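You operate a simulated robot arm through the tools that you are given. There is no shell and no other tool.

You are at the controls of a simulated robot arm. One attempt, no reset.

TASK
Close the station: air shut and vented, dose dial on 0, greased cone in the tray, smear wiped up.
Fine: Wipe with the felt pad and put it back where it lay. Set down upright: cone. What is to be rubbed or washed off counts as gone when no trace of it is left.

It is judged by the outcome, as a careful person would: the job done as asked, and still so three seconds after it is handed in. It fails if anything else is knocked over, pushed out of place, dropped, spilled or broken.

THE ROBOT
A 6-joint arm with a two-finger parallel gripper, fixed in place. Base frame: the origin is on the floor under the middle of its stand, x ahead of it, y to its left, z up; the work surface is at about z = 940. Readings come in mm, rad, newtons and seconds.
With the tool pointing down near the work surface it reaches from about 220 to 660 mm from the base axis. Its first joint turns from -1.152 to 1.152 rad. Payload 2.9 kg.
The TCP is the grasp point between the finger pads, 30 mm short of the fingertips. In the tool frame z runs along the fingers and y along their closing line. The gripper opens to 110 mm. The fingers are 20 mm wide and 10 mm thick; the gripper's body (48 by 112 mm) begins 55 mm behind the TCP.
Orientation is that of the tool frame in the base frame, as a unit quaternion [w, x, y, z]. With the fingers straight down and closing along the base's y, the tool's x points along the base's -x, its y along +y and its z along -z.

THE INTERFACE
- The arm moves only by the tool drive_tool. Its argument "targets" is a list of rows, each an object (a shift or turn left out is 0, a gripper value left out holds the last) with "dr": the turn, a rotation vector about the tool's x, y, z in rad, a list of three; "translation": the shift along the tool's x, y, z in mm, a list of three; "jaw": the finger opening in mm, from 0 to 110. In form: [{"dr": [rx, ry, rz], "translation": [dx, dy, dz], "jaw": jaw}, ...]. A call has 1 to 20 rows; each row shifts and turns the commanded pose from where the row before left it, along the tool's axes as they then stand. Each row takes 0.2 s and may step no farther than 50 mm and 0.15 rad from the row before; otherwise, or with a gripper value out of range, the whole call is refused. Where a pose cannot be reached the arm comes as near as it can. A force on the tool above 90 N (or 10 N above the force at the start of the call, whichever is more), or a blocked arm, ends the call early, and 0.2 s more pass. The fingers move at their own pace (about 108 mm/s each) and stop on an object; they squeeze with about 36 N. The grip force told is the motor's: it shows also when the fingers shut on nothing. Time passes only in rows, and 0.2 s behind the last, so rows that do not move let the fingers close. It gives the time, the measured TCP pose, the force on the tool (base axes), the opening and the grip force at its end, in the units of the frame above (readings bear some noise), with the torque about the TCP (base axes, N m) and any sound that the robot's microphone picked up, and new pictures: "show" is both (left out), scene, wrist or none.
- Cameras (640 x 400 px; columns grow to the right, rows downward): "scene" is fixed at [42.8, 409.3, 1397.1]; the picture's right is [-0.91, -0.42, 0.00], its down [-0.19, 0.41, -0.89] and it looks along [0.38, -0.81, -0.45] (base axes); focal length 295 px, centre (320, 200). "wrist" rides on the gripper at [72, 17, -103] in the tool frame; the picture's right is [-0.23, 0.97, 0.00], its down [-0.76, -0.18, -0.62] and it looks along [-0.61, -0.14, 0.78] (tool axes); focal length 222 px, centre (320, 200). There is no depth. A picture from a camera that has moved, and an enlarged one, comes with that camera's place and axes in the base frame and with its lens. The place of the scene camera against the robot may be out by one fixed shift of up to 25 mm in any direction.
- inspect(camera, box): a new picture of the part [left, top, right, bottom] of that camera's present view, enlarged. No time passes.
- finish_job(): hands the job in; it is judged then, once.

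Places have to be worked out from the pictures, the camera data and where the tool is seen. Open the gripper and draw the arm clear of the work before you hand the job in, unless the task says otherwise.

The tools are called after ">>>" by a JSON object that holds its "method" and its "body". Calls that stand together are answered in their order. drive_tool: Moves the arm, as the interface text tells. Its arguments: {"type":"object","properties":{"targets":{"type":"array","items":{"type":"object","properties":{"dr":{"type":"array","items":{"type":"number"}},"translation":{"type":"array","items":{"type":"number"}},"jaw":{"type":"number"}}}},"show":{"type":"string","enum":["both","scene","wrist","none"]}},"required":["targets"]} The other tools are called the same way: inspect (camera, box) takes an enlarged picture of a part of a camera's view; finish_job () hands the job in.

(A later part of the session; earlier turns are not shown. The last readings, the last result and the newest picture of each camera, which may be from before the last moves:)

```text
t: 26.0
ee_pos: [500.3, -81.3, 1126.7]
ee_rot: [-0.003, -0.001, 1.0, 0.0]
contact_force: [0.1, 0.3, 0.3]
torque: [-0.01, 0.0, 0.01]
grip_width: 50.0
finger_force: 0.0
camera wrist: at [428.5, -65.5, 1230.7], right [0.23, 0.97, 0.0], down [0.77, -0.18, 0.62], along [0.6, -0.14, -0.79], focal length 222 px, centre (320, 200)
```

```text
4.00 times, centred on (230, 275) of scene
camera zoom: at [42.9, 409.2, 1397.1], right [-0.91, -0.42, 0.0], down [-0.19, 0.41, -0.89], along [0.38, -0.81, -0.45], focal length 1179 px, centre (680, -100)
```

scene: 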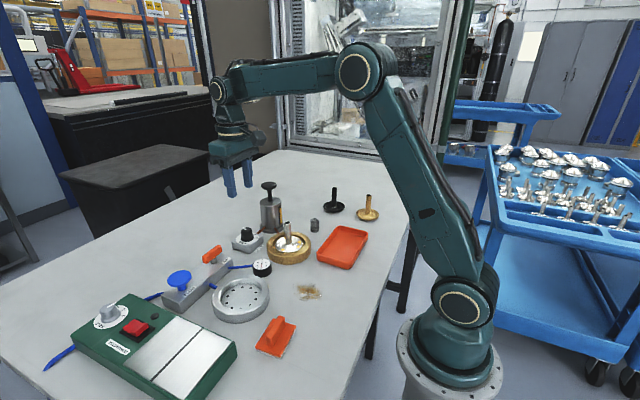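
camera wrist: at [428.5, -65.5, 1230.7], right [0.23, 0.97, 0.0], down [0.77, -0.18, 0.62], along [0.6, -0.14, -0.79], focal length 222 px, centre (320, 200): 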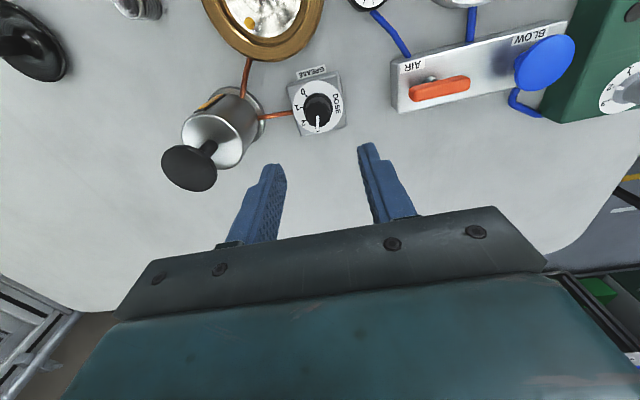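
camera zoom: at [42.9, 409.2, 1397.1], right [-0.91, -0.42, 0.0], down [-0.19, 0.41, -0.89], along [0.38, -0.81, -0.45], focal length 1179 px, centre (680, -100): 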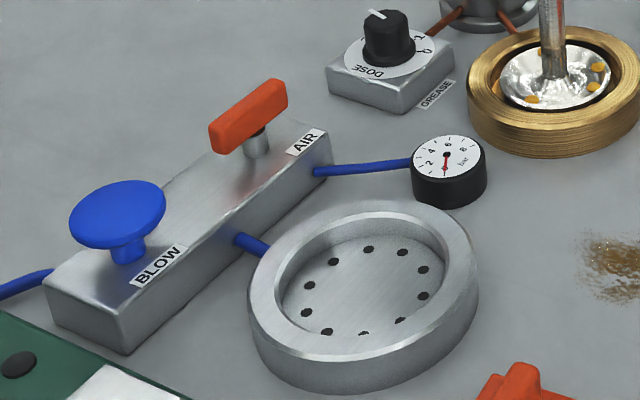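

The gauge stays on 0 in the scene view. The dial axis I judge at (501.7, −85) with the knob's top near z 990; I centre over it, turn the tool counter-clockwise by 0.75 rad to have room for the turn, and come partway down.

>>> {"method": "drive_tool", "body": {"targets": [{"translation": [-1.4, -3.7, 0]}, {"dr": [0, 0, -0.15]}, {"dr": [0, 0, -0.15]}, {"dr": [0, 0, -0.15]}, {"dr": [0, 0, -0.15]}, {"dr": [0, 0, -0.15]}, {"translation": [0, 0, 45]}, {"translation": [0, 0, 30]}, {}], "show": "both"}}

>>> {"method": "inspect", "body": {"camera": "wrist", "box": [220, 60, 420, 185]}}

```text
t: 28.0
ee_pos: [501.8, -86.6, 1052.7]
ee_rot: [-0.003, -0.366, 0.93, 0.001]
contact_force: [-0.3, -0.1, 0.9]
torque: [-0.02, -0.02, 0.04]
grip_width: 50.3
finger_force: 0.0
camera wrist: at [438.4, -123.8, 1156.5], right [-0.5, 0.87, 0.0], down [0.68, 0.39, 0.62], along [0.54, 0.31, -0.79], focal length 222 px, centre (320, 200)
```

scene: 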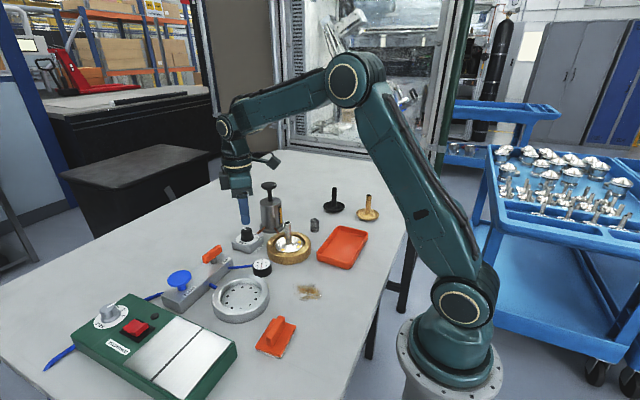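
wrist: 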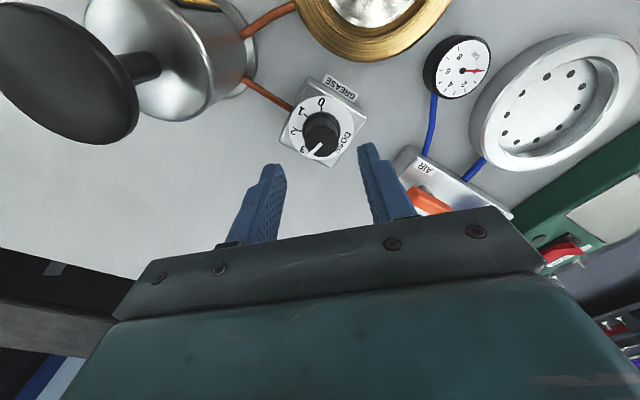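

```text
3.20 times, centred on (320, 122) of wrist
camera zoom: at [438.4, -123.8, 1156.5], right [-0.5, 0.87, 0.0], down [0.68, 0.39, 0.62], along [0.54, 0.31, -0.79], focal length 711 px, centre (320, 448)
```

zoom: 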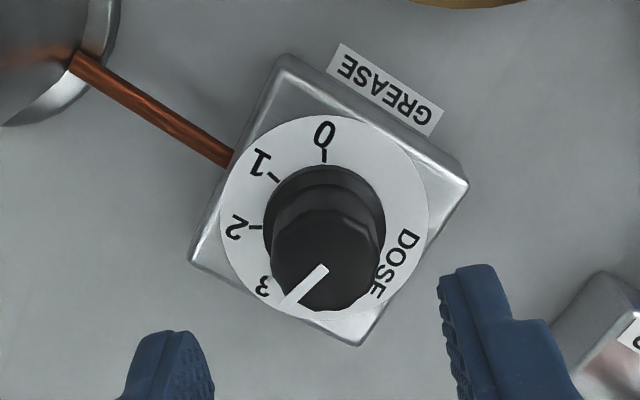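

The knob's axis lies under the TCP within about a millimetre. I descend so the fingertips come about 12 mm above the plate, and close on the knob.

>>> {"method": "drive_tool", "body": {"targets": [{"translation": [0, 0, 25]}, {"translation": [0, 0, 22]}, {}, {"jaw": 10}, {}, {}], "show": "wrist"}}

>>> {"method": "inspect", "body": {"camera": "wrist", "box": [220, 80, 420, 205]}}

```text
t: 29.4
ee_pos: [500.5, -86.8, 1004.2]
ee_rot: [-0.004, -0.367, 0.93, 0.001]
contact_force: [-4.0, 5.2, -2.3]
torque: [0.15, -0.22, 0.02]
grip_width: 29.2
finger_force: 45.1
camera wrist: at [436.7, -123.9, 1108.8], right [-0.5, 0.87, 0.0], down [0.68, 0.39, 0.62], along [0.53, 0.31, -0.79], focal length 222 px, centre (320, 200)
```

wrist: 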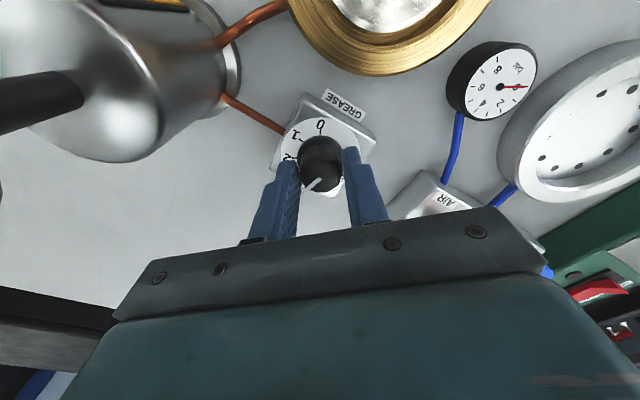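

```text
3.20 times, centred on (320, 142) of wrist
camera zoom: at [436.7, -123.9, 1108.8], right [-0.5, 0.87, 0.0], down [0.68, 0.39, 0.62], along [0.53, 0.31, -0.79], focal length 711 px, centre (320, 384)
```

zoom: 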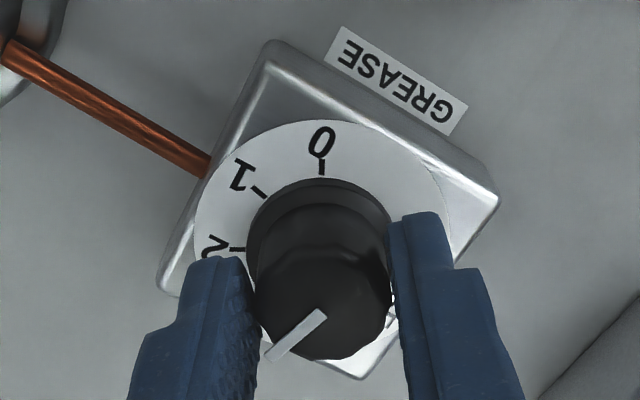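

The knob is held (29 mm) with small forces. I turn it clockwise toward 0 in steps.

>>> {"method": "drive_tool", "body": {"targets": [{"dr": [0, 0, 0.12]}, {"dr": [0, 0, 0.12]}, {"dr": [0, 0, 0.12]}, {"dr": [0, 0, 0.12]}, {"dr": [0, 0, 0.12]}, {"dr": [0, 0, 0.12]}, {}], "show": "wrist"}}

>>> {"method": "inspect", "body": {"camera": "wrist", "box": [220, 80, 420, 205]}}

```text
t: 31.0
ee_pos: [500.6, -85.0, 1004.5]
ee_rot: [-0.006, -0.016, 1.0, 0.001]
contact_force: [-18.3, 26.4, -5.4]
torque: [0.3, -0.08, 0.04]
grip_width: 29.1
finger_force: 45.1
camera wrist: at [428.5, -71.0, 1109.4], right [0.2, 0.98, 0.0], down [0.77, -0.16, 0.61], along [0.6, -0.12, -0.79], focal length 222 px, centre (320, 200)
```

wrist: 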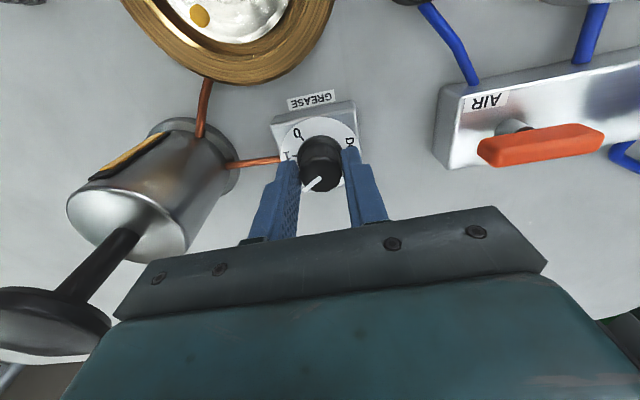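

```text
3.20 times, centred on (320, 142) of wrist
camera zoom: at [428.5, -71.0, 1109.4], right [0.2, 0.98, 0.0], down [0.77, -0.16, 0.61], along [0.6, -0.12, -0.79], focal length 711 px, centre (320, 384)
```

zoom: 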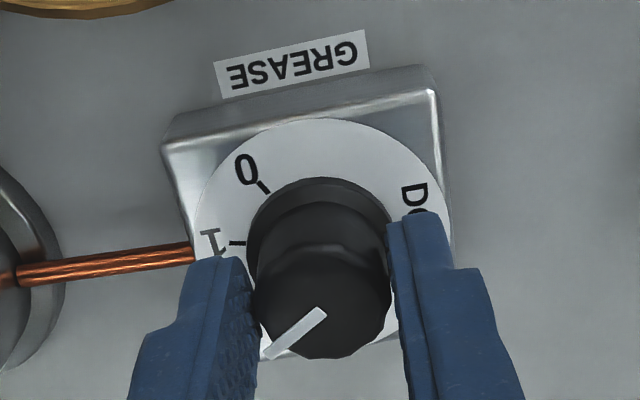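

The dial passes between 2 and 1 position as wanted; lateral force of about 30 N tells me that I'm ~2 mm off the axis, so I shift toward the relief side and turn on.

>>> {"method": "drive_tool", "body": {"targets": [{"translation": [1.5, 2.2, 0]}, {"dr": [0, 0, 0.12]}, {"dr": [0, 0, 0.12]}, {"dr": [0, 0, 0.12]}, {"dr": [0, 0, 0.12]}, {}], "show": "none"}}

```text
t: 32.4
ee_pos: [500.9, -83.9, 1004.9]
ee_rot: [-0.003, 0.222, 0.975, 0.0]
contact_force: [-4.5, 24.9, -10.8]
torque: [0.86, 0.86, 0.03]
grip_width: 29.0
finger_force: 44.3
```

Forces are still modest, mostly +y, so I shift another 2 mm in +y and keep turning.

>>> {"method": "drive_tool", "body": {"targets": [{"translation": [0.9, 1.8, 0]}, {"dr": [0, 0, 0.12]}, {"dr": [0, 0, 0.12]}, {"dr": [0, 0, 0.12]}, {"dr": [0, 0, 0.12]}, {}], "show": "wrist"}}

>>> {"method": "inspect", "body": {"camera": "wrist", "box": [220, 80, 420, 205]}}

```text
t: 33.8
ee_pos: [501.8, -82.9, 1004.2]
ee_rot: [-0.003, 0.449, 0.893, 0.0]
contact_force: [2.2, 15.9, -20.0]
torque: [1.19, 0.4, 0.04]
grip_width: 29.1
finger_force: 44.3
camera wrist: at [471.9, -15.6, 1108.9], right [0.92, 0.4, 0.0], down [0.32, -0.72, 0.62], along [0.24, -0.57, -0.78], focal length 222 px, centre (320, 200)
```

wrist: 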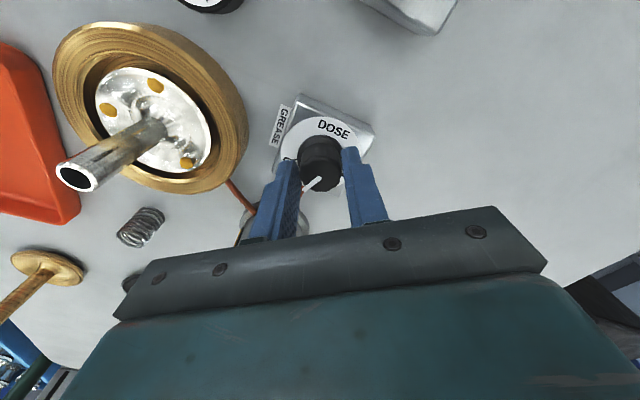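

```text
3.20 times, centred on (320, 142) of wrist
camera zoom: at [471.9, -15.6, 1108.9], right [0.92, 0.4, 0.0], down [0.32, -0.72, 0.62], along [0.24, -0.57, -0.78], focal length 711 px, centre (320, 384)
```

zoom: 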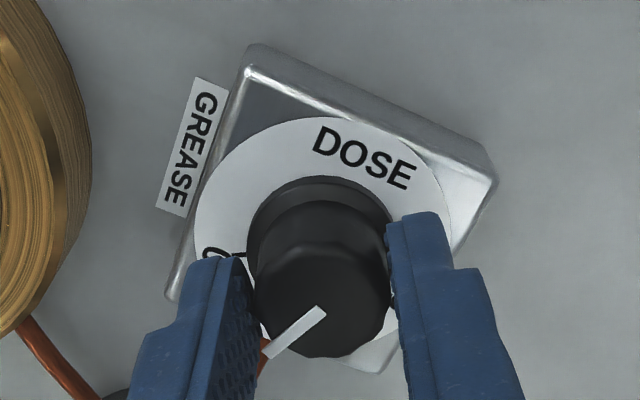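

About 96° done, 39° to go; forces are fine. I continue and slow down at the end.

>>> {"method": "drive_tool", "body": {"targets": [{"translation": [0.8, 0.6, 1.5]}, {"dr": [0, 0, 0.12]}, {"dr": [0, 0, 0.12]}, {"dr": [0, 0, 0.12]}, {"dr": [0, 0, 0.12]}, {"dr": [0, 0, 0.1]}, {}], "show": "wrist"}}

>>> {"method": "inspect", "body": {"camera": "wrist", "box": [220, 80, 420, 205]}}

>>> {"method": "inspect", "body": {"camera": "scene", "box": [200, 205, 300, 268]}}

```text
t: 35.4
ee_pos: [502.7, -82.9, 1004.5]
ee_rot: [0.0, 0.687, 0.726, 0.0]
contact_force: [3.7, 0.5, 20.4]
torque: [-0.85, -0.36, -0.01]
grip_width: 29.3
finger_force: 45.2
camera wrist: at [514.7, -10.0, 1108.6], right [0.98, -0.17, 0.0], down [-0.13, -0.77, 0.62], along [-0.11, -0.61, -0.78], focal length 222 px, centre (320, 200)
```

wrist: 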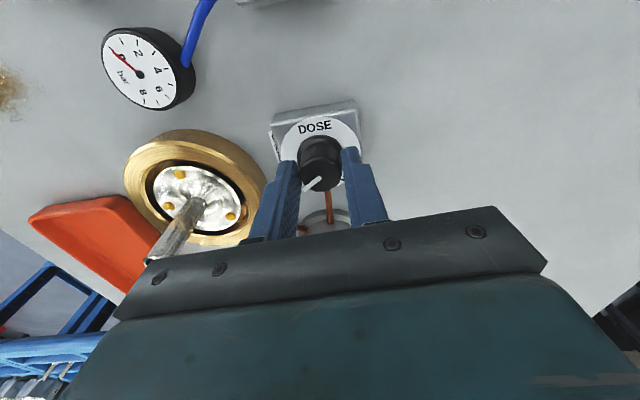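

```text
3.20 times, centred on (320, 142) of wrist
camera zoom: at [514.7, -10.0, 1108.6], right [0.98, -0.17, 0.0], down [-0.13, -0.77, 0.62], along [-0.11, -0.61, -0.78], focal length 711 px, centre (320, 384)
```

zoom: 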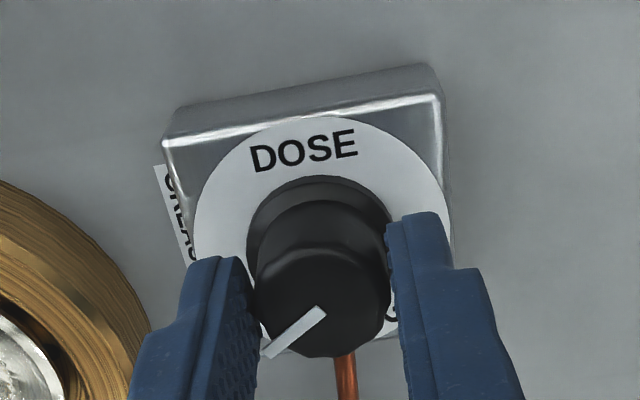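

```text
6.35 times, centred on (250, 236) of scene
camera zoom: at [42.6, 409.4, 1397.1], right [-0.91, -0.42, 0.0], down [-0.19, 0.41, -0.89], along [0.38, -0.81, -0.45], focal length 1871 px, centre (764, -32)
```

zoom: 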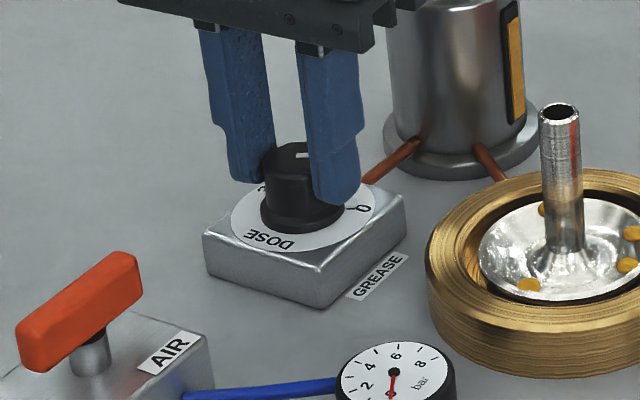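

Rotated 2.26 rad so far. I add the last ~0.1 rad, let go, and lift to read the dial.

>>> {"method": "drive_tool", "body": {"targets": [{"translation": [0, 0, -1.5]}, {"dr": [0, 0, 0.096]}, {}, {"jaw": 50}, {}, {"translation": [0, 0, -40]}, {"translation": [0, 0, -40]}, {"translation": [0, 0, -40]}, {}], "show": "both"}}

>>> {"method": "inspect", "body": {"camera": "wrist", "box": [240, 60, 400, 160]}}

>>> {"method": "inspect", "body": {"camera": "scene", "box": [200, 205, 300, 268]}}

```text
t: 37.4
ee_pos: [500.3, -81.1, 1123.4]
ee_rot: [-0.002, 0.721, 0.693, -0.002]
contact_force: [-0.4, -0.5, 0.2]
torque: [0.01, -0.02, 0.0]
grip_width: 50.0
finger_force: 0.1
camera wrist: at [521.2, -10.3, 1227.8], right [0.96, -0.26, -0.01], down [-0.2, -0.75, 0.62], along [-0.17, -0.6, -0.78], focal length 222 px, centre (320, 200)
```

scene: 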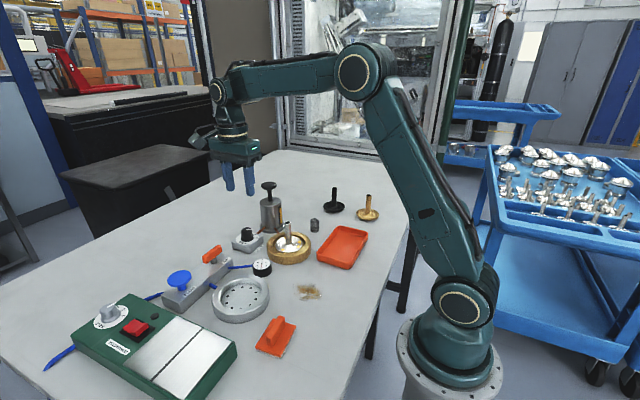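
wrist: 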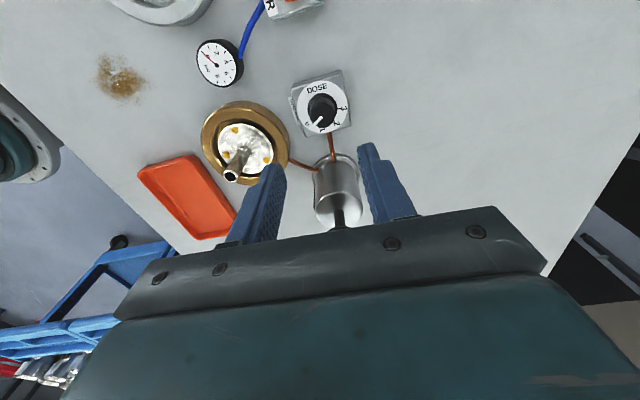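

```text
4.00 times, centred on (320, 110) of wrist
camera zoom: at [521.2, -10.3, 1227.8], right [0.96, -0.26, -0.01], down [-0.2, -0.75, 0.62], along [-0.17, -0.6, -0.78], focal length 888 px, centre (320, 560)
```

zoom: 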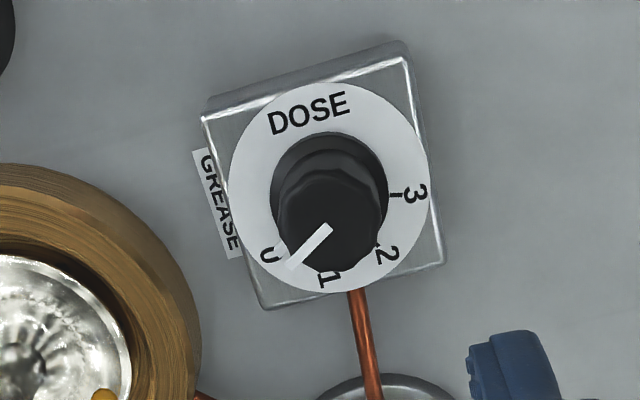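

```text
6.35 times, centred on (250, 236) of scene
camera zoom: at [42.8, 409.3, 1397.1], right [-0.91, -0.42, 0.0], down [-0.19, 0.41, -0.89], along [0.38, -0.81, -0.45], focal length 1871 px, centre (764, -32)
```

zoom: 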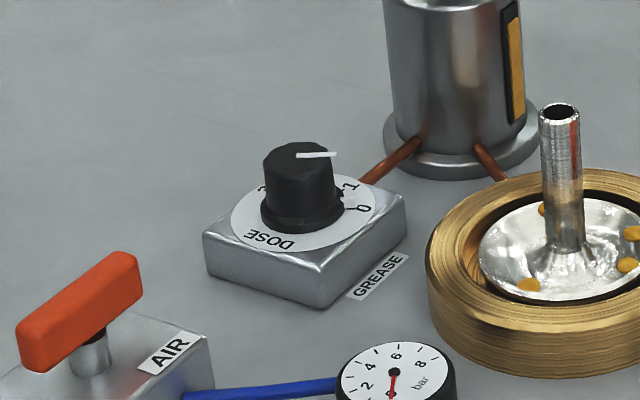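

The dial pointer now stands at 0 (its offset to the 0 mark matches the one it had at 3). Next I turn the tool back and go above the greased cone, whose stem I place near (391, −110) with its top about z 1023.

>>> {"method": "drive_tool", "body": {"targets": [{"dr": [0, 0, -0.1464]}, {"dr": [0, 0, -0.1464]}, {"dr": [0, 0, -0.1464]}, {"dr": [0, 0, -0.1464]}, {"dr": [0, 0, -0.1464]}, {"dr": [0, 0, -0.1464]}, {"dr": [0, 0, -0.1464]}, {"dr": [0, 0, -0.1464]}, {"dr": [0, 0, -0.1464]}, {"dr": [0, 0, -0.1464]}, {"dr": [0, 0, -0.1464]}, {"translation": [36, -9, -5]}, {"translation": [36, -10, -5]}, {"translation": [37, -10, -5]}, {}], "show": "both"}}

>>> {"method": "inspect", "body": {"camera": "wrist", "box": [220, 40, 420, 165]}}

```text
t: 40.6
ee_pos: [392.7, -112.3, 1142.3]
ee_rot: [-0.003, -0.002, 1.0, 0.0]
contact_force: [-0.9, -0.8, 0.7]
torque: [0.01, 0.02, -0.02]
grip_width: 50.2
finger_force: 0.1
camera wrist: at [320.0, -95.5, 1245.7], right [0.22, 0.97, 0.0], down [0.77, -0.18, 0.62], along [0.6, -0.14, -0.79], focal length 222 px, centre (320, 200)
```

scene: 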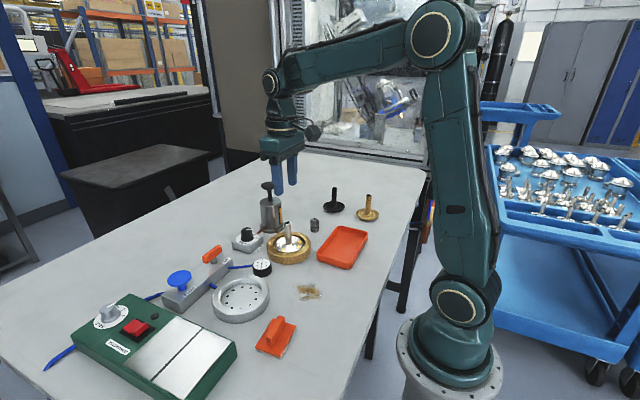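
wrist: 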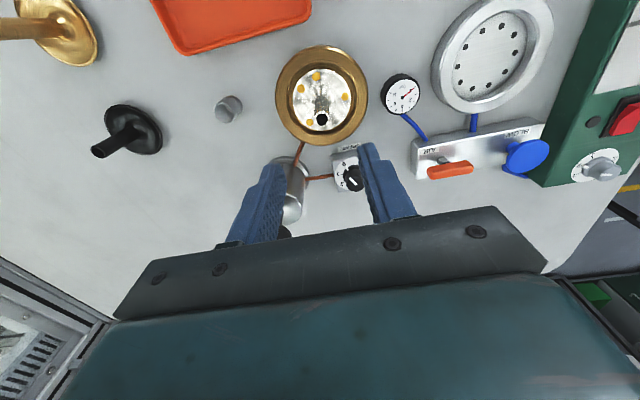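

```text
3.20 times, centred on (320, 102) of wrist
camera zoom: at [320.0, -95.5, 1245.7], right [0.22, 0.97, 0.0], down [0.77, -0.18, 0.62], along [0.6, -0.14, -0.79], focal length 711 px, centre (320, 512)
```

zoom: 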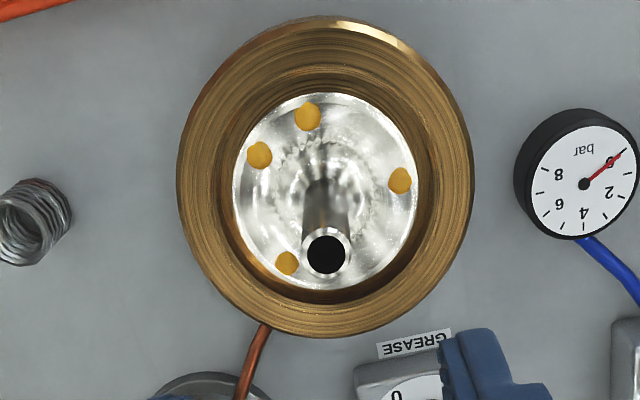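

The stem axis checks out at (392, −111), right below the tool. I descend around the stem with the fingertips staying above the brass ring, and grip it.

>>> {"method": "drive_tool", "body": {"targets": [{"translation": [0.5, 0.8, 40], "jaw": 44}, {"translation": [0, 0, 40]}, {"translation": [0, 0, 35]}, {"translation": [0, 0, 17]}, {}], "show": "both"}}

>>> {"method": "inspect", "body": {"camera": "wrist", "box": [220, 60, 420, 185]}}

>>> {"method": "inspect", "body": {"camera": "scene", "box": [240, 180, 340, 280]}}

```text
t: 41.8
ee_pos: [389.2, -112.0, 1008.9]
ee_rot: [-0.002, -0.001, 1.0, 0.0]
contact_force: [-0.5, 0.4, -0.5]
torque: [0.0, 0.02, -0.02]
grip_width: 44.1
finger_force: 0.0
camera wrist: at [317.1, -95.5, 1112.7], right [0.22, 0.97, 0.0], down [0.77, -0.18, 0.62], along [0.6, -0.14, -0.79], focal length 222 px, centre (320, 200)
```

scene: 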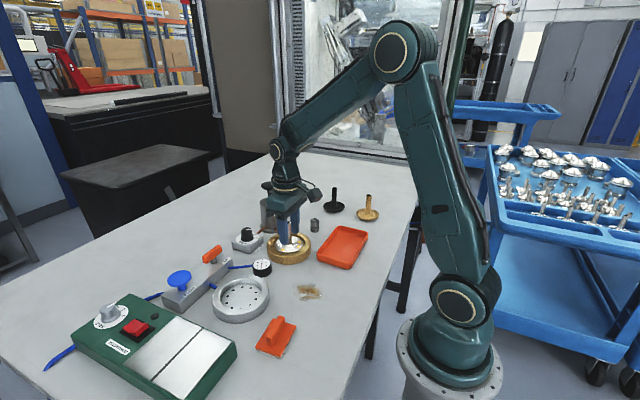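
wrist: 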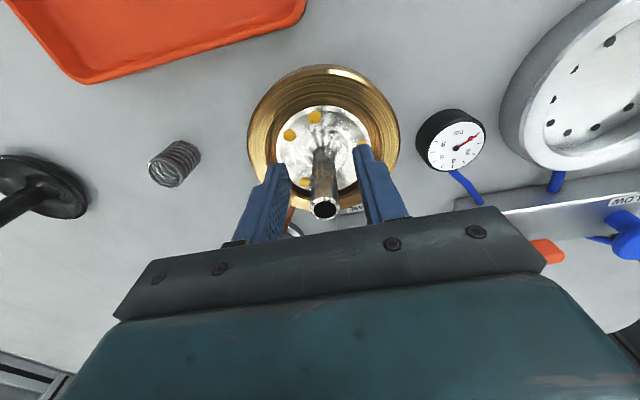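

```text
3.20 times, centred on (320, 122) of wrist
camera zoom: at [317.1, -95.5, 1112.7], right [0.22, 0.97, 0.0], down [0.77, -0.18, 0.62], along [0.6, -0.14, -0.79], focal length 711 px, centre (320, 448)
```

zoom: 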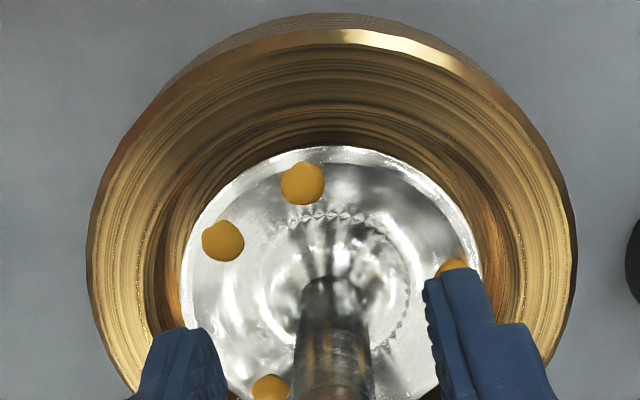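

```text
4.00 times, centred on (290, 230) of scene
camera zoom: at [42.9, 409.3, 1397.1], right [-0.91, -0.42, 0.0], down [-0.19, 0.41, -0.89], along [0.38, -0.81, -0.45], focal length 1179 px, centre (440, 80)
```

zoom: 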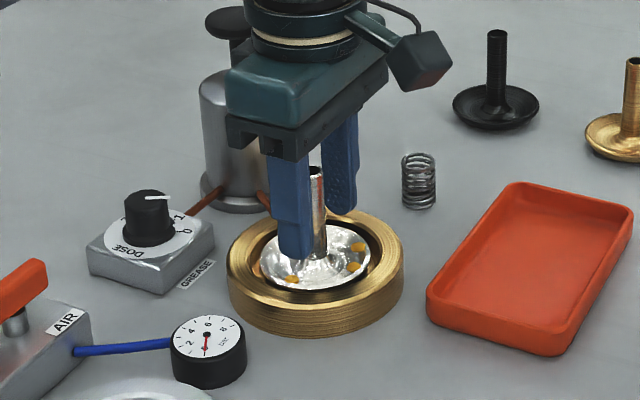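

The fingers straddle the stem with tips well above the dish and grease dabs. I centre 2.5 mm in x and close on the stem.

>>> {"method": "drive_tool", "body": {"targets": [{"translation": [-2.5, 0.5, 0]}, {"jaw": 5}, {}, {}, {}], "show": "wrist"}}

```text
t: 43.0
ee_pos: [393.1, -111.8, 1008.9]
ee_rot: [-0.002, -0.002, 1.0, 0.0]
contact_force: [0.1, 0.1, -0.8]
torque: [0.07, 0.0, 0.01]
grip_width: 14.8
finger_force: 35.5
camera wrist: at [320.8, -94.6, 1113.7], right [0.22, 0.97, 0.0], down [0.77, -0.18, 0.62], along [0.6, -0.14, -0.79], focal length 222 px, centre (320, 200)
```

wrist: 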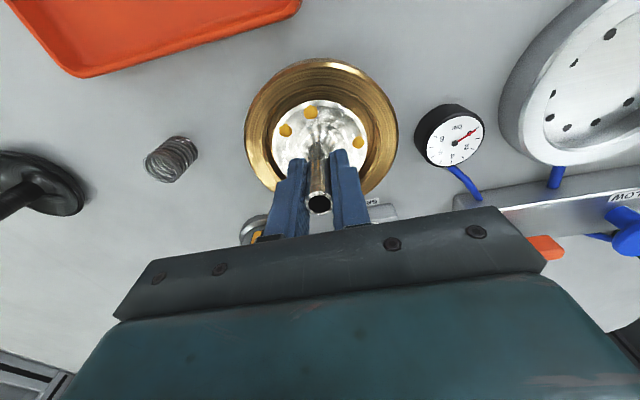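

The stem is held, 14.8 mm wide, with no side load. I lift gently to see that it comes free of the ring.

>>> {"method": "drive_tool", "body": {"targets": [{"translation": [0, 0, -5]}, {"translation": [0, 0, -10]}, {"translation": [0, 0, -20]}, {"translation": [0, 0, -30]}, {"translation": [0, 0, -30]}, {}], "show": "both"}}

>>> {"method": "inspect", "body": {"camera": "scene", "box": [240, 160, 380, 280]}}

```text
t: 44.4
ee_pos: [393.2, -109.6, 1104.6]
ee_rot: [-0.002, -0.002, 1.0, 0.0]
contact_force: [0.1, -0.5, -1.2]
torque: [0.01, 0.02, 0.02]
grip_width: 14.8
finger_force: 35.5
camera wrist: at [321.7, -93.7, 1208.5], right [0.22, 0.97, 0.0], down [0.77, -0.18, 0.62], along [0.6, -0.14, -0.79], focal length 222 px, centre (320, 200)
```

scene: 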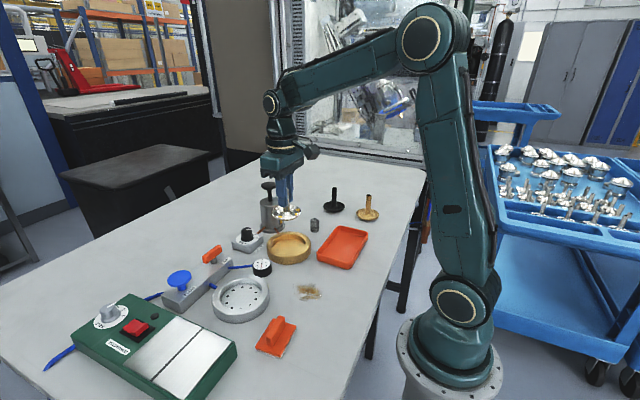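
wrist: 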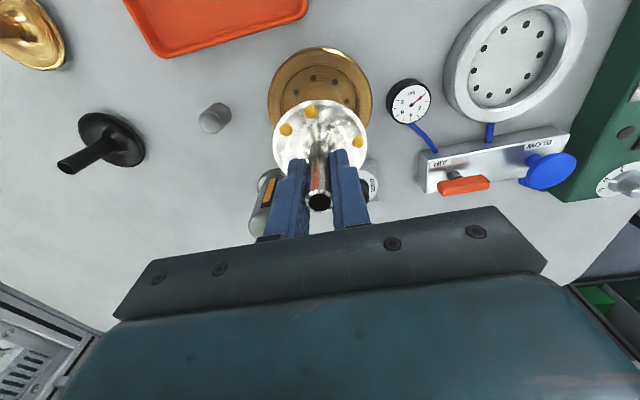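

```text
3.33 times, centred on (310, 220) of scene
camera zoom: at [42.9, 409.3, 1397.1], right [-0.91, -0.42, 0.0], down [-0.19, 0.41, -0.89], along [0.38, -0.81, -0.45], focal length 982 px, centre (353, 133)
```

zoom: 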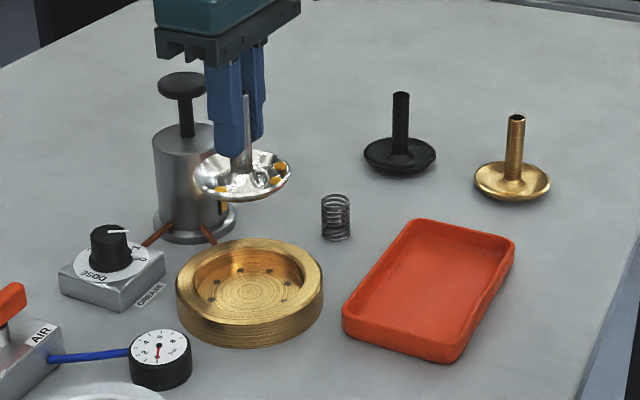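

The cone came out cleanly and hangs upright. I carry it over toward the orange tray at the same height and look at the tray from there.

>>> {"method": "drive_tool", "body": {"targets": [{"translation": [30, -20, -5]}, {"translation": [30, -20, -5]}, {"translation": [30, -14, -5]}, {"translation": [25, -10, -5]}, {}], "show": "both"}}

>>> {"method": "inspect", "body": {"camera": "wrist", "box": [180, 20, 460, 195]}}

>>> {"method": "inspect", "body": {"camera": "scene", "box": [270, 160, 410, 280]}}

```text
t: 45.6
ee_pos: [279.9, -174.0, 1121.8]
ee_rot: [-0.003, -0.001, 1.0, 0.0]
contact_force: [-0.1, 0.8, -2.3]
torque: [-0.04, -0.02, -0.01]
grip_width: 14.9
finger_force: 36.3
camera wrist: at [207.1, -156.8, 1226.8], right [0.22, 0.97, 0.0], down [0.77, -0.18, 0.62], along [0.6, -0.14, -0.79], focal length 222 px, centre (320, 200)
```

scene: 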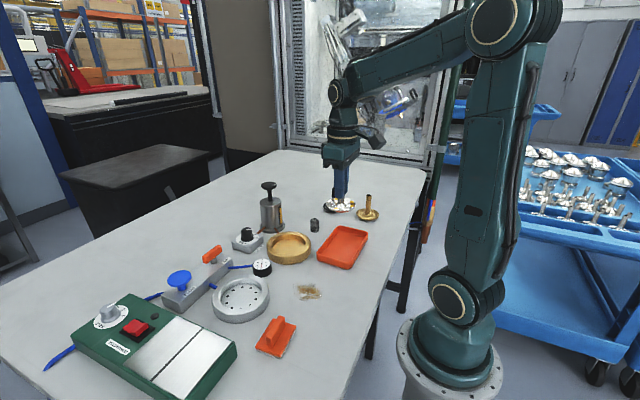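
wrist: 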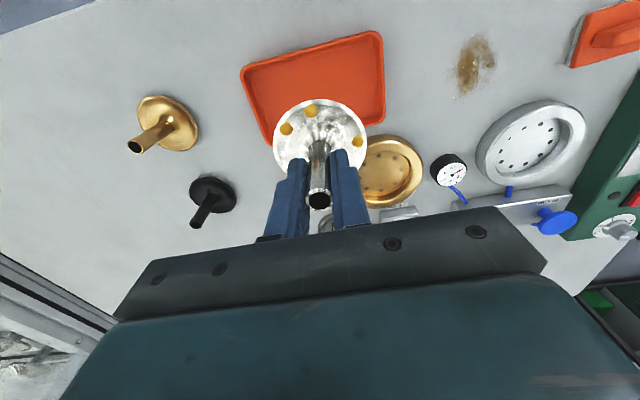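

```text
2.29 times, centred on (320, 108) of wrist
camera zoom: at [207.1, -156.8, 1226.8], right [0.22, 0.97, 0.0], down [0.77, -0.18, 0.62], along [0.6, -0.14, -0.79], focal length 508 px, centre (320, 411)
```

zoom: 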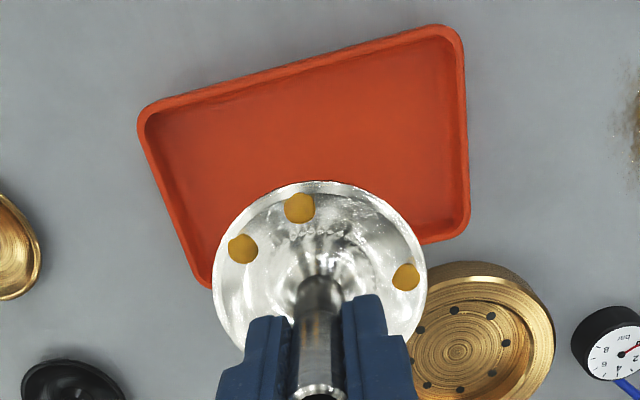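

```text
3.33 times, centred on (340, 220) of scene
camera zoom: at [42.8, 409.2, 1397.1], right [-0.91, -0.42, 0.0], down [-0.19, 0.41, -0.89], along [0.38, -0.81, -0.45], focal length 982 px, centre (253, 133)
```

zoom: 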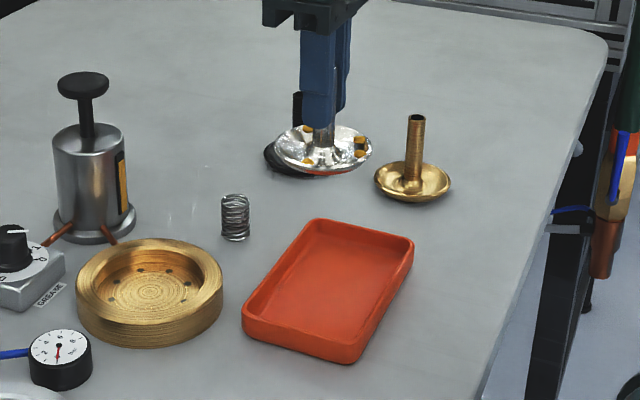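

The tray measures about x 227–313, y −245 to −102, centre near (270, −173), and the cone is nearly as wide as the tray is deep, so I must centre well. I move over the centre, lower to well above the rim and look from both cameras.

>>> {"method": "drive_tool", "body": {"targets": [{"translation": [9, 0.8, 0]}, {"translation": [0, 0, 30]}, {"translation": [0, 0, 30]}, {}], "show": "both"}}

>>> {"method": "inspect", "body": {"camera": "wrist", "box": [180, 0, 460, 175]}}

>>> {"method": "inspect", "body": {"camera": "scene", "box": [300, 190, 390, 280]}}

```text
t: 46.6
ee_pos: [269.1, -172.1, 1063.6]
ee_rot: [-0.003, -0.002, 1.0, -0.001]
contact_force: [0.3, -0.5, -1.7]
torque: [-0.02, -0.01, 0.02]
grip_width: 14.9
finger_force: 36.2
camera wrist: at [197.9, -155.0, 1168.6], right [0.22, 0.97, 0.0], down [0.77, -0.18, 0.62], along [0.6, -0.14, -0.79], focal length 222 px, centre (320, 200)
```

scene: 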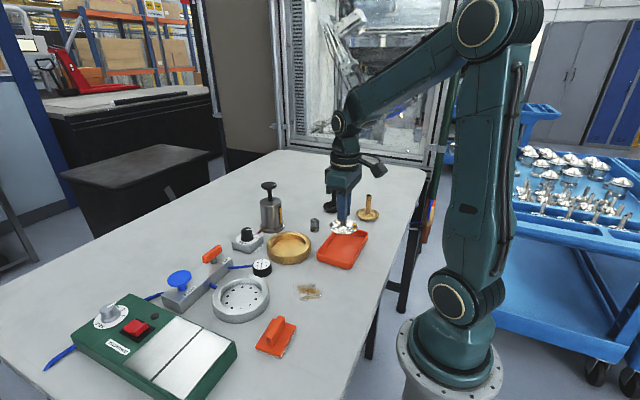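
wrist: 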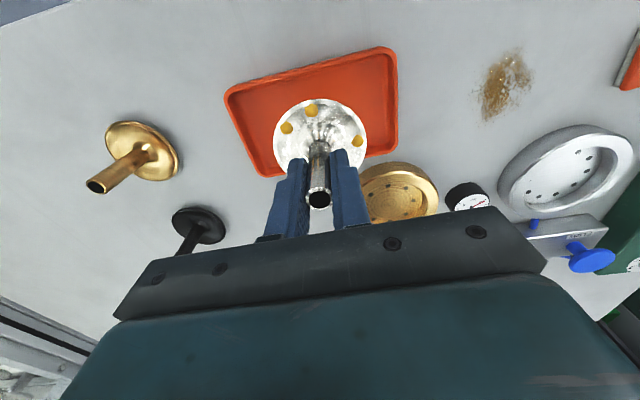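

```text
2.29 times, centred on (320, 88) of wrist
camera zoom: at [197.9, -155.0, 1168.6], right [0.22, 0.97, 0.0], down [0.77, -0.18, 0.62], along [0.6, -0.14, -0.79], focal length 508 px, centre (320, 457)
```

zoom: 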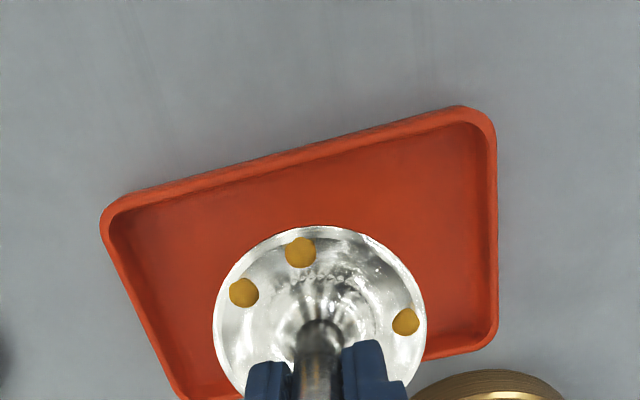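

```text
4.44 times, centred on (345, 235) of scene
camera zoom: at [42.9, 409.2, 1397.1], right [-0.91, -0.42, 0.0], down [-0.19, 0.41, -0.89], along [0.38, -0.81, -0.45], focal length 1310 px, centre (209, 44)
```

zoom: 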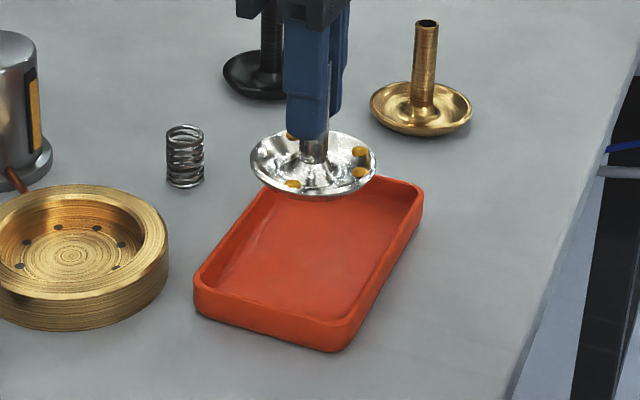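

The cone hangs above the tray close to centre. I lower it to just above the rim height and look again at the clearances on all sides.

>>> {"method": "drive_tool", "body": {"targets": [{"translation": [0, 0, 20]}, {"translation": [0, 0, 14]}, {}], "show": "none"}}

>>> {"method": "inspect", "body": {"camera": "wrist", "box": [200, 20, 440, 170]}}

>>> {"method": "inspect", "body": {"camera": "scene", "box": [305, 200, 385, 280]}}

```text
t: 47.4
ee_pos: [269.8, -173.2, 1031.3]
ee_rot: [-0.003, -0.001, 1.0, 0.0]
contact_force: [-0.4, 0.2, -1.2]
torque: [0.05, -0.01, 0.02]
grip_width: 14.8
finger_force: 36.1
```

```text
2.67 times, centred on (320, 95) of wrist
camera zoom: at [197.9, -157.0, 1135.3], right [0.22, 0.97, 0.0], down [0.77, -0.18, 0.62], along [0.6, -0.14, -0.79], focal length 592 px, centre (320, 480)
```

zoom: 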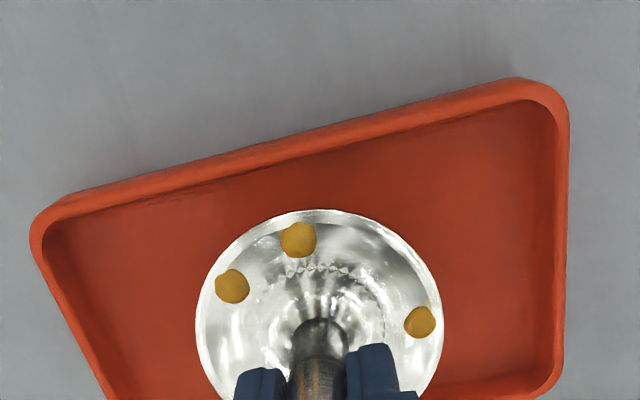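

```text
5.00 times, centred on (345, 240) of scene
camera zoom: at [42.9, 409.2, 1397.1], right [-0.91, -0.42, 0.0], down [-0.19, 0.41, -0.89], along [0.38, -0.81, -0.45], focal length 1474 px, centre (195, 0)
```

zoom: 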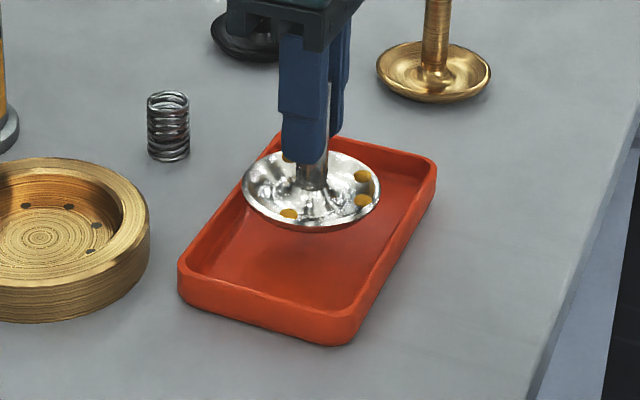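

The clearances look even on both sides. I lower the cone slowly, watching for contact with the tray floor.

>>> {"method": "drive_tool", "body": {"targets": [{"translation": [0, 0, 8]}, {"translation": [0, 0, 6]}, {"translation": [0, 0, 3]}, {}], "show": "none"}}

>>> {"method": "inspect", "body": {"camera": "scene", "box": [305, 200, 385, 280]}}

>>> {"method": "inspect", "body": {"camera": "wrist", "box": [200, 20, 440, 170]}}

```text
t: 48.4
ee_pos: [269.8, -174.4, 1013.7]
ee_rot: [-0.004, -0.002, 1.0, 0.0]
contact_force: [0.4, 0.5, -0.6]
torque: [0.05, 0.03, 0.01]
grip_width: 15.0
finger_force: 36.2
```

```text
5.00 times, centred on (345, 240) of scene
camera zoom: at [42.9, 409.2, 1397.1], right [-0.91, -0.42, 0.0], down [-0.19, 0.41, -0.89], along [0.38, -0.81, -0.45], focal length 1474 px, centre (195, 0)
```

zoom: 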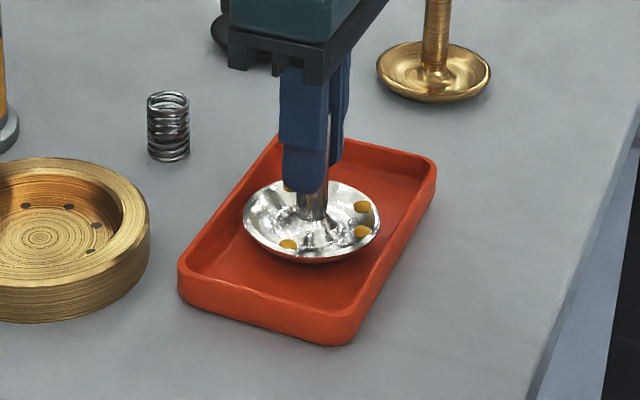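

```text
2.67 times, centred on (320, 95) of wrist
camera zoom: at [197.4, -157.7, 1117.7], right [0.22, 0.97, 0.0], down [0.77, -0.18, 0.62], along [0.6, -0.14, -0.79], focal length 592 px, centre (320, 480)
```

zoom: 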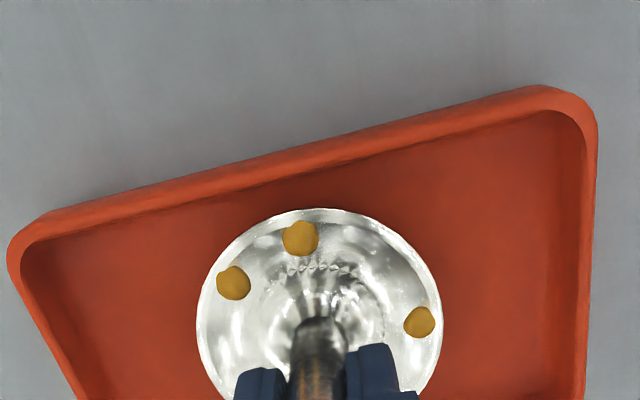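

The cone is now inside the tray walls, still slightly above the floor. I go on in 2 mm steps.

>>> {"method": "drive_tool", "body": {"targets": [{"translation": [0, 0, 2]}, {"translation": [0, 0, 2]}, {"translation": [0, 0, 1]}, {}], "show": "none"}}

```text
t: 49.4
ee_pos: [269.5, -174.1, 1009.1]
ee_rot: [-0.002, -0.002, 1.0, 0.0]
contact_force: [-2.4, 1.5, 25.9]
torque: [-0.26, 0.24, 0.04]
grip_width: 14.8
finger_force: 35.7
```

Contact with the floor (26 N) at TCP z 1009, the height expected. I relieve the push by 1.5 mm and check how it stands before letting go.

>>> {"method": "drive_tool", "body": {"targets": [{"translation": [0, 0, -1.5]}, {}], "show": "both"}}

>>> {"method": "inspect", "body": {"camera": "scene", "box": [305, 200, 385, 280]}}

>>> {"method": "inspect", "body": {"camera": "wrist", "box": [200, 20, 440, 170]}}

```text
t: 50.0
ee_pos: [270.2, -174.2, 1009.6]
ee_rot: [-0.005, -0.001, 1.0, 0.001]
contact_force: [0.5, -0.1, -1.3]
torque: [0.05, 0.01, 0.01]
grip_width: 14.8
finger_force: 36.2
camera wrist: at [197.8, -157.5, 1113.4], right [0.22, 0.97, 0.0], down [0.77, -0.18, 0.62], along [0.6, -0.14, -0.79], focal length 222 px, centre (320, 200)
```

scene: 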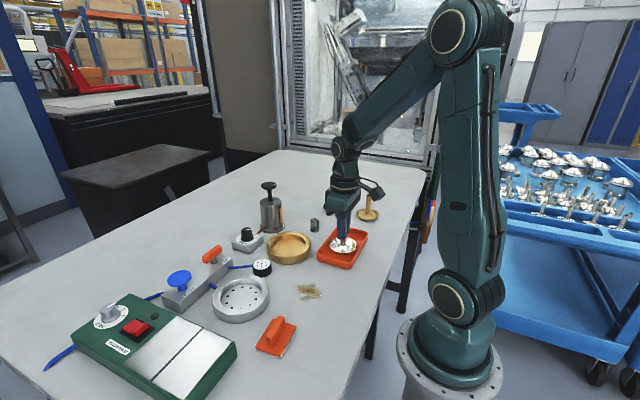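
wrist: 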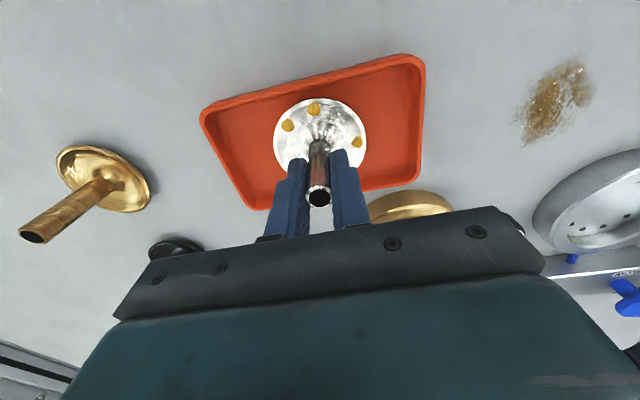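

```text
5.00 times, centred on (345, 240) of scene
camera zoom: at [42.9, 409.2, 1397.1], right [-0.91, -0.42, 0.0], down [-0.19, 0.41, -0.89], along [0.38, -0.81, -0.45], focal length 1474 px, centre (195, 0)
```

zoom: 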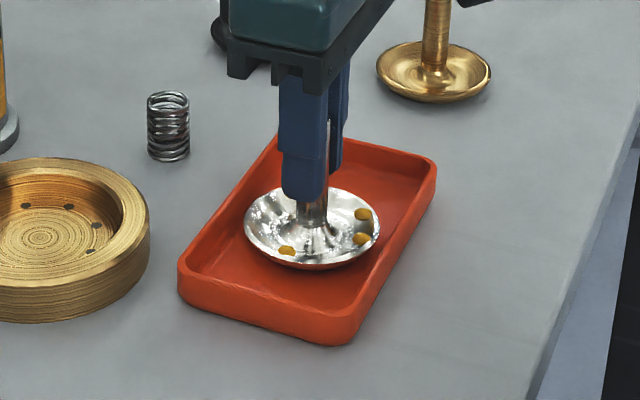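

```text
2.67 times, centred on (320, 95) of wrist
camera zoom: at [197.8, -157.5, 1113.4], right [0.22, 0.97, 0.0], down [0.77, -0.18, 0.62], along [0.6, -0.14, -0.79], focal length 592 px, centre (320, 480)
```

zoom: 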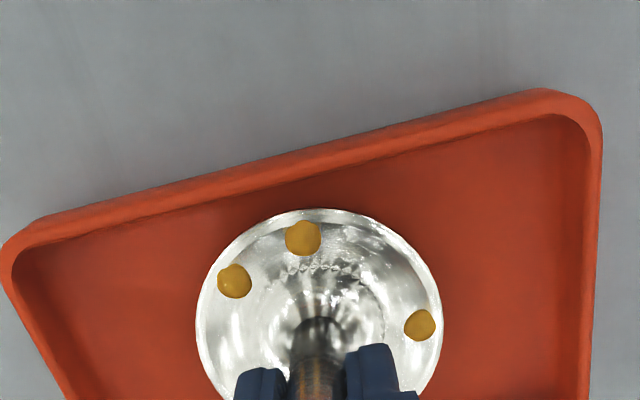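

It stands upright, clear of the walls, about half a millimetre up. I lower that last bit, open the fingers and lift straight off.

>>> {"method": "drive_tool", "body": {"targets": [{"translation": [0, 0, 0.8]}, {}, {"jaw": 22}, {"jaw": 44}, {}, {"translation": [0, 0, -20]}, {"translation": [0, 0, -40]}, {"translation": [0, 0, -45]}, {}], "show": "both"}}

>>> {"method": "inspect", "body": {"camera": "scene", "box": [305, 200, 385, 280]}}

>>> {"method": "inspect", "body": {"camera": "wrist", "box": [200, 20, 440, 170]}}

```text
t: 52.0
ee_pos: [269.7, -173.8, 1114.6]
ee_rot: [-0.004, -0.002, 1.0, 0.0]
contact_force: [-0.6, -0.6, -0.1]
torque: [0.0, 0.03, 0.03]
grip_width: 43.9
finger_force: 0.1
camera wrist: at [197.4, -157.2, 1218.8], right [0.22, 0.97, 0.0], down [0.77, -0.18, 0.62], along [0.6, -0.14, -0.79], focal length 222 px, centre (320, 200)
```

scene: 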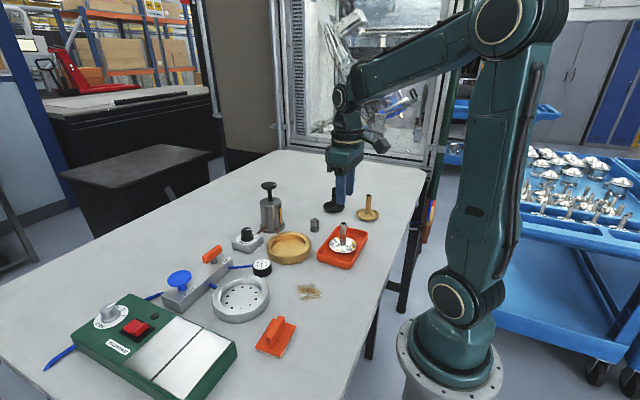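
wrist: 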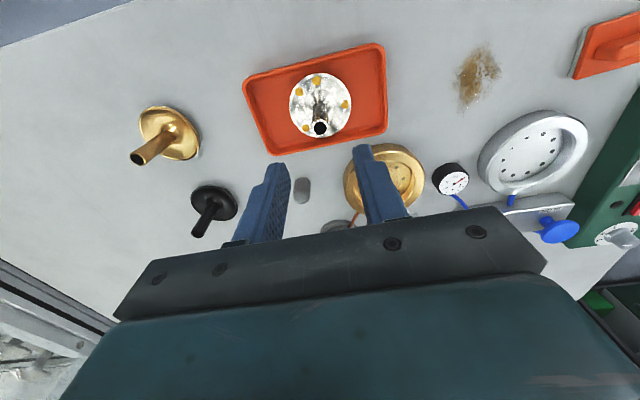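

```text
5.00 times, centred on (345, 240) of scene
camera zoom: at [42.8, 409.3, 1397.1], right [-0.91, -0.42, 0.0], down [-0.19, 0.41, -0.89], along [0.38, -0.81, -0.45], focal length 1474 px, centre (195, 0)
```

zoom: 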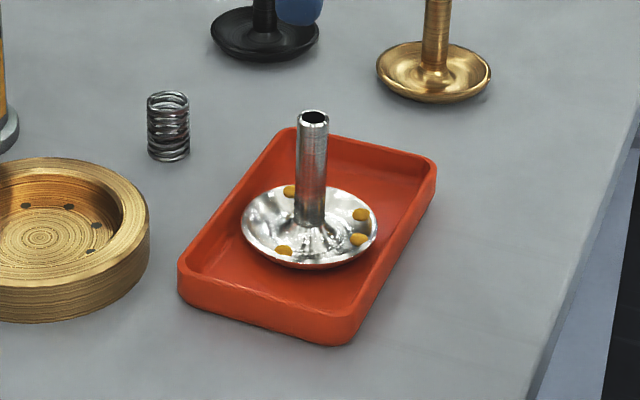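

```text
2.67 times, centred on (320, 95) of wrist
camera zoom: at [197.4, -157.2, 1218.8], right [0.22, 0.97, 0.0], down [0.77, -0.18, 0.62], along [0.6, -0.14, -0.79], focal length 592 px, centre (320, 480)
```

zoom: 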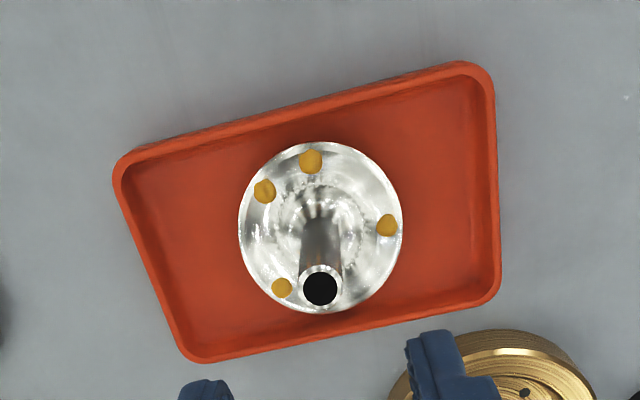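

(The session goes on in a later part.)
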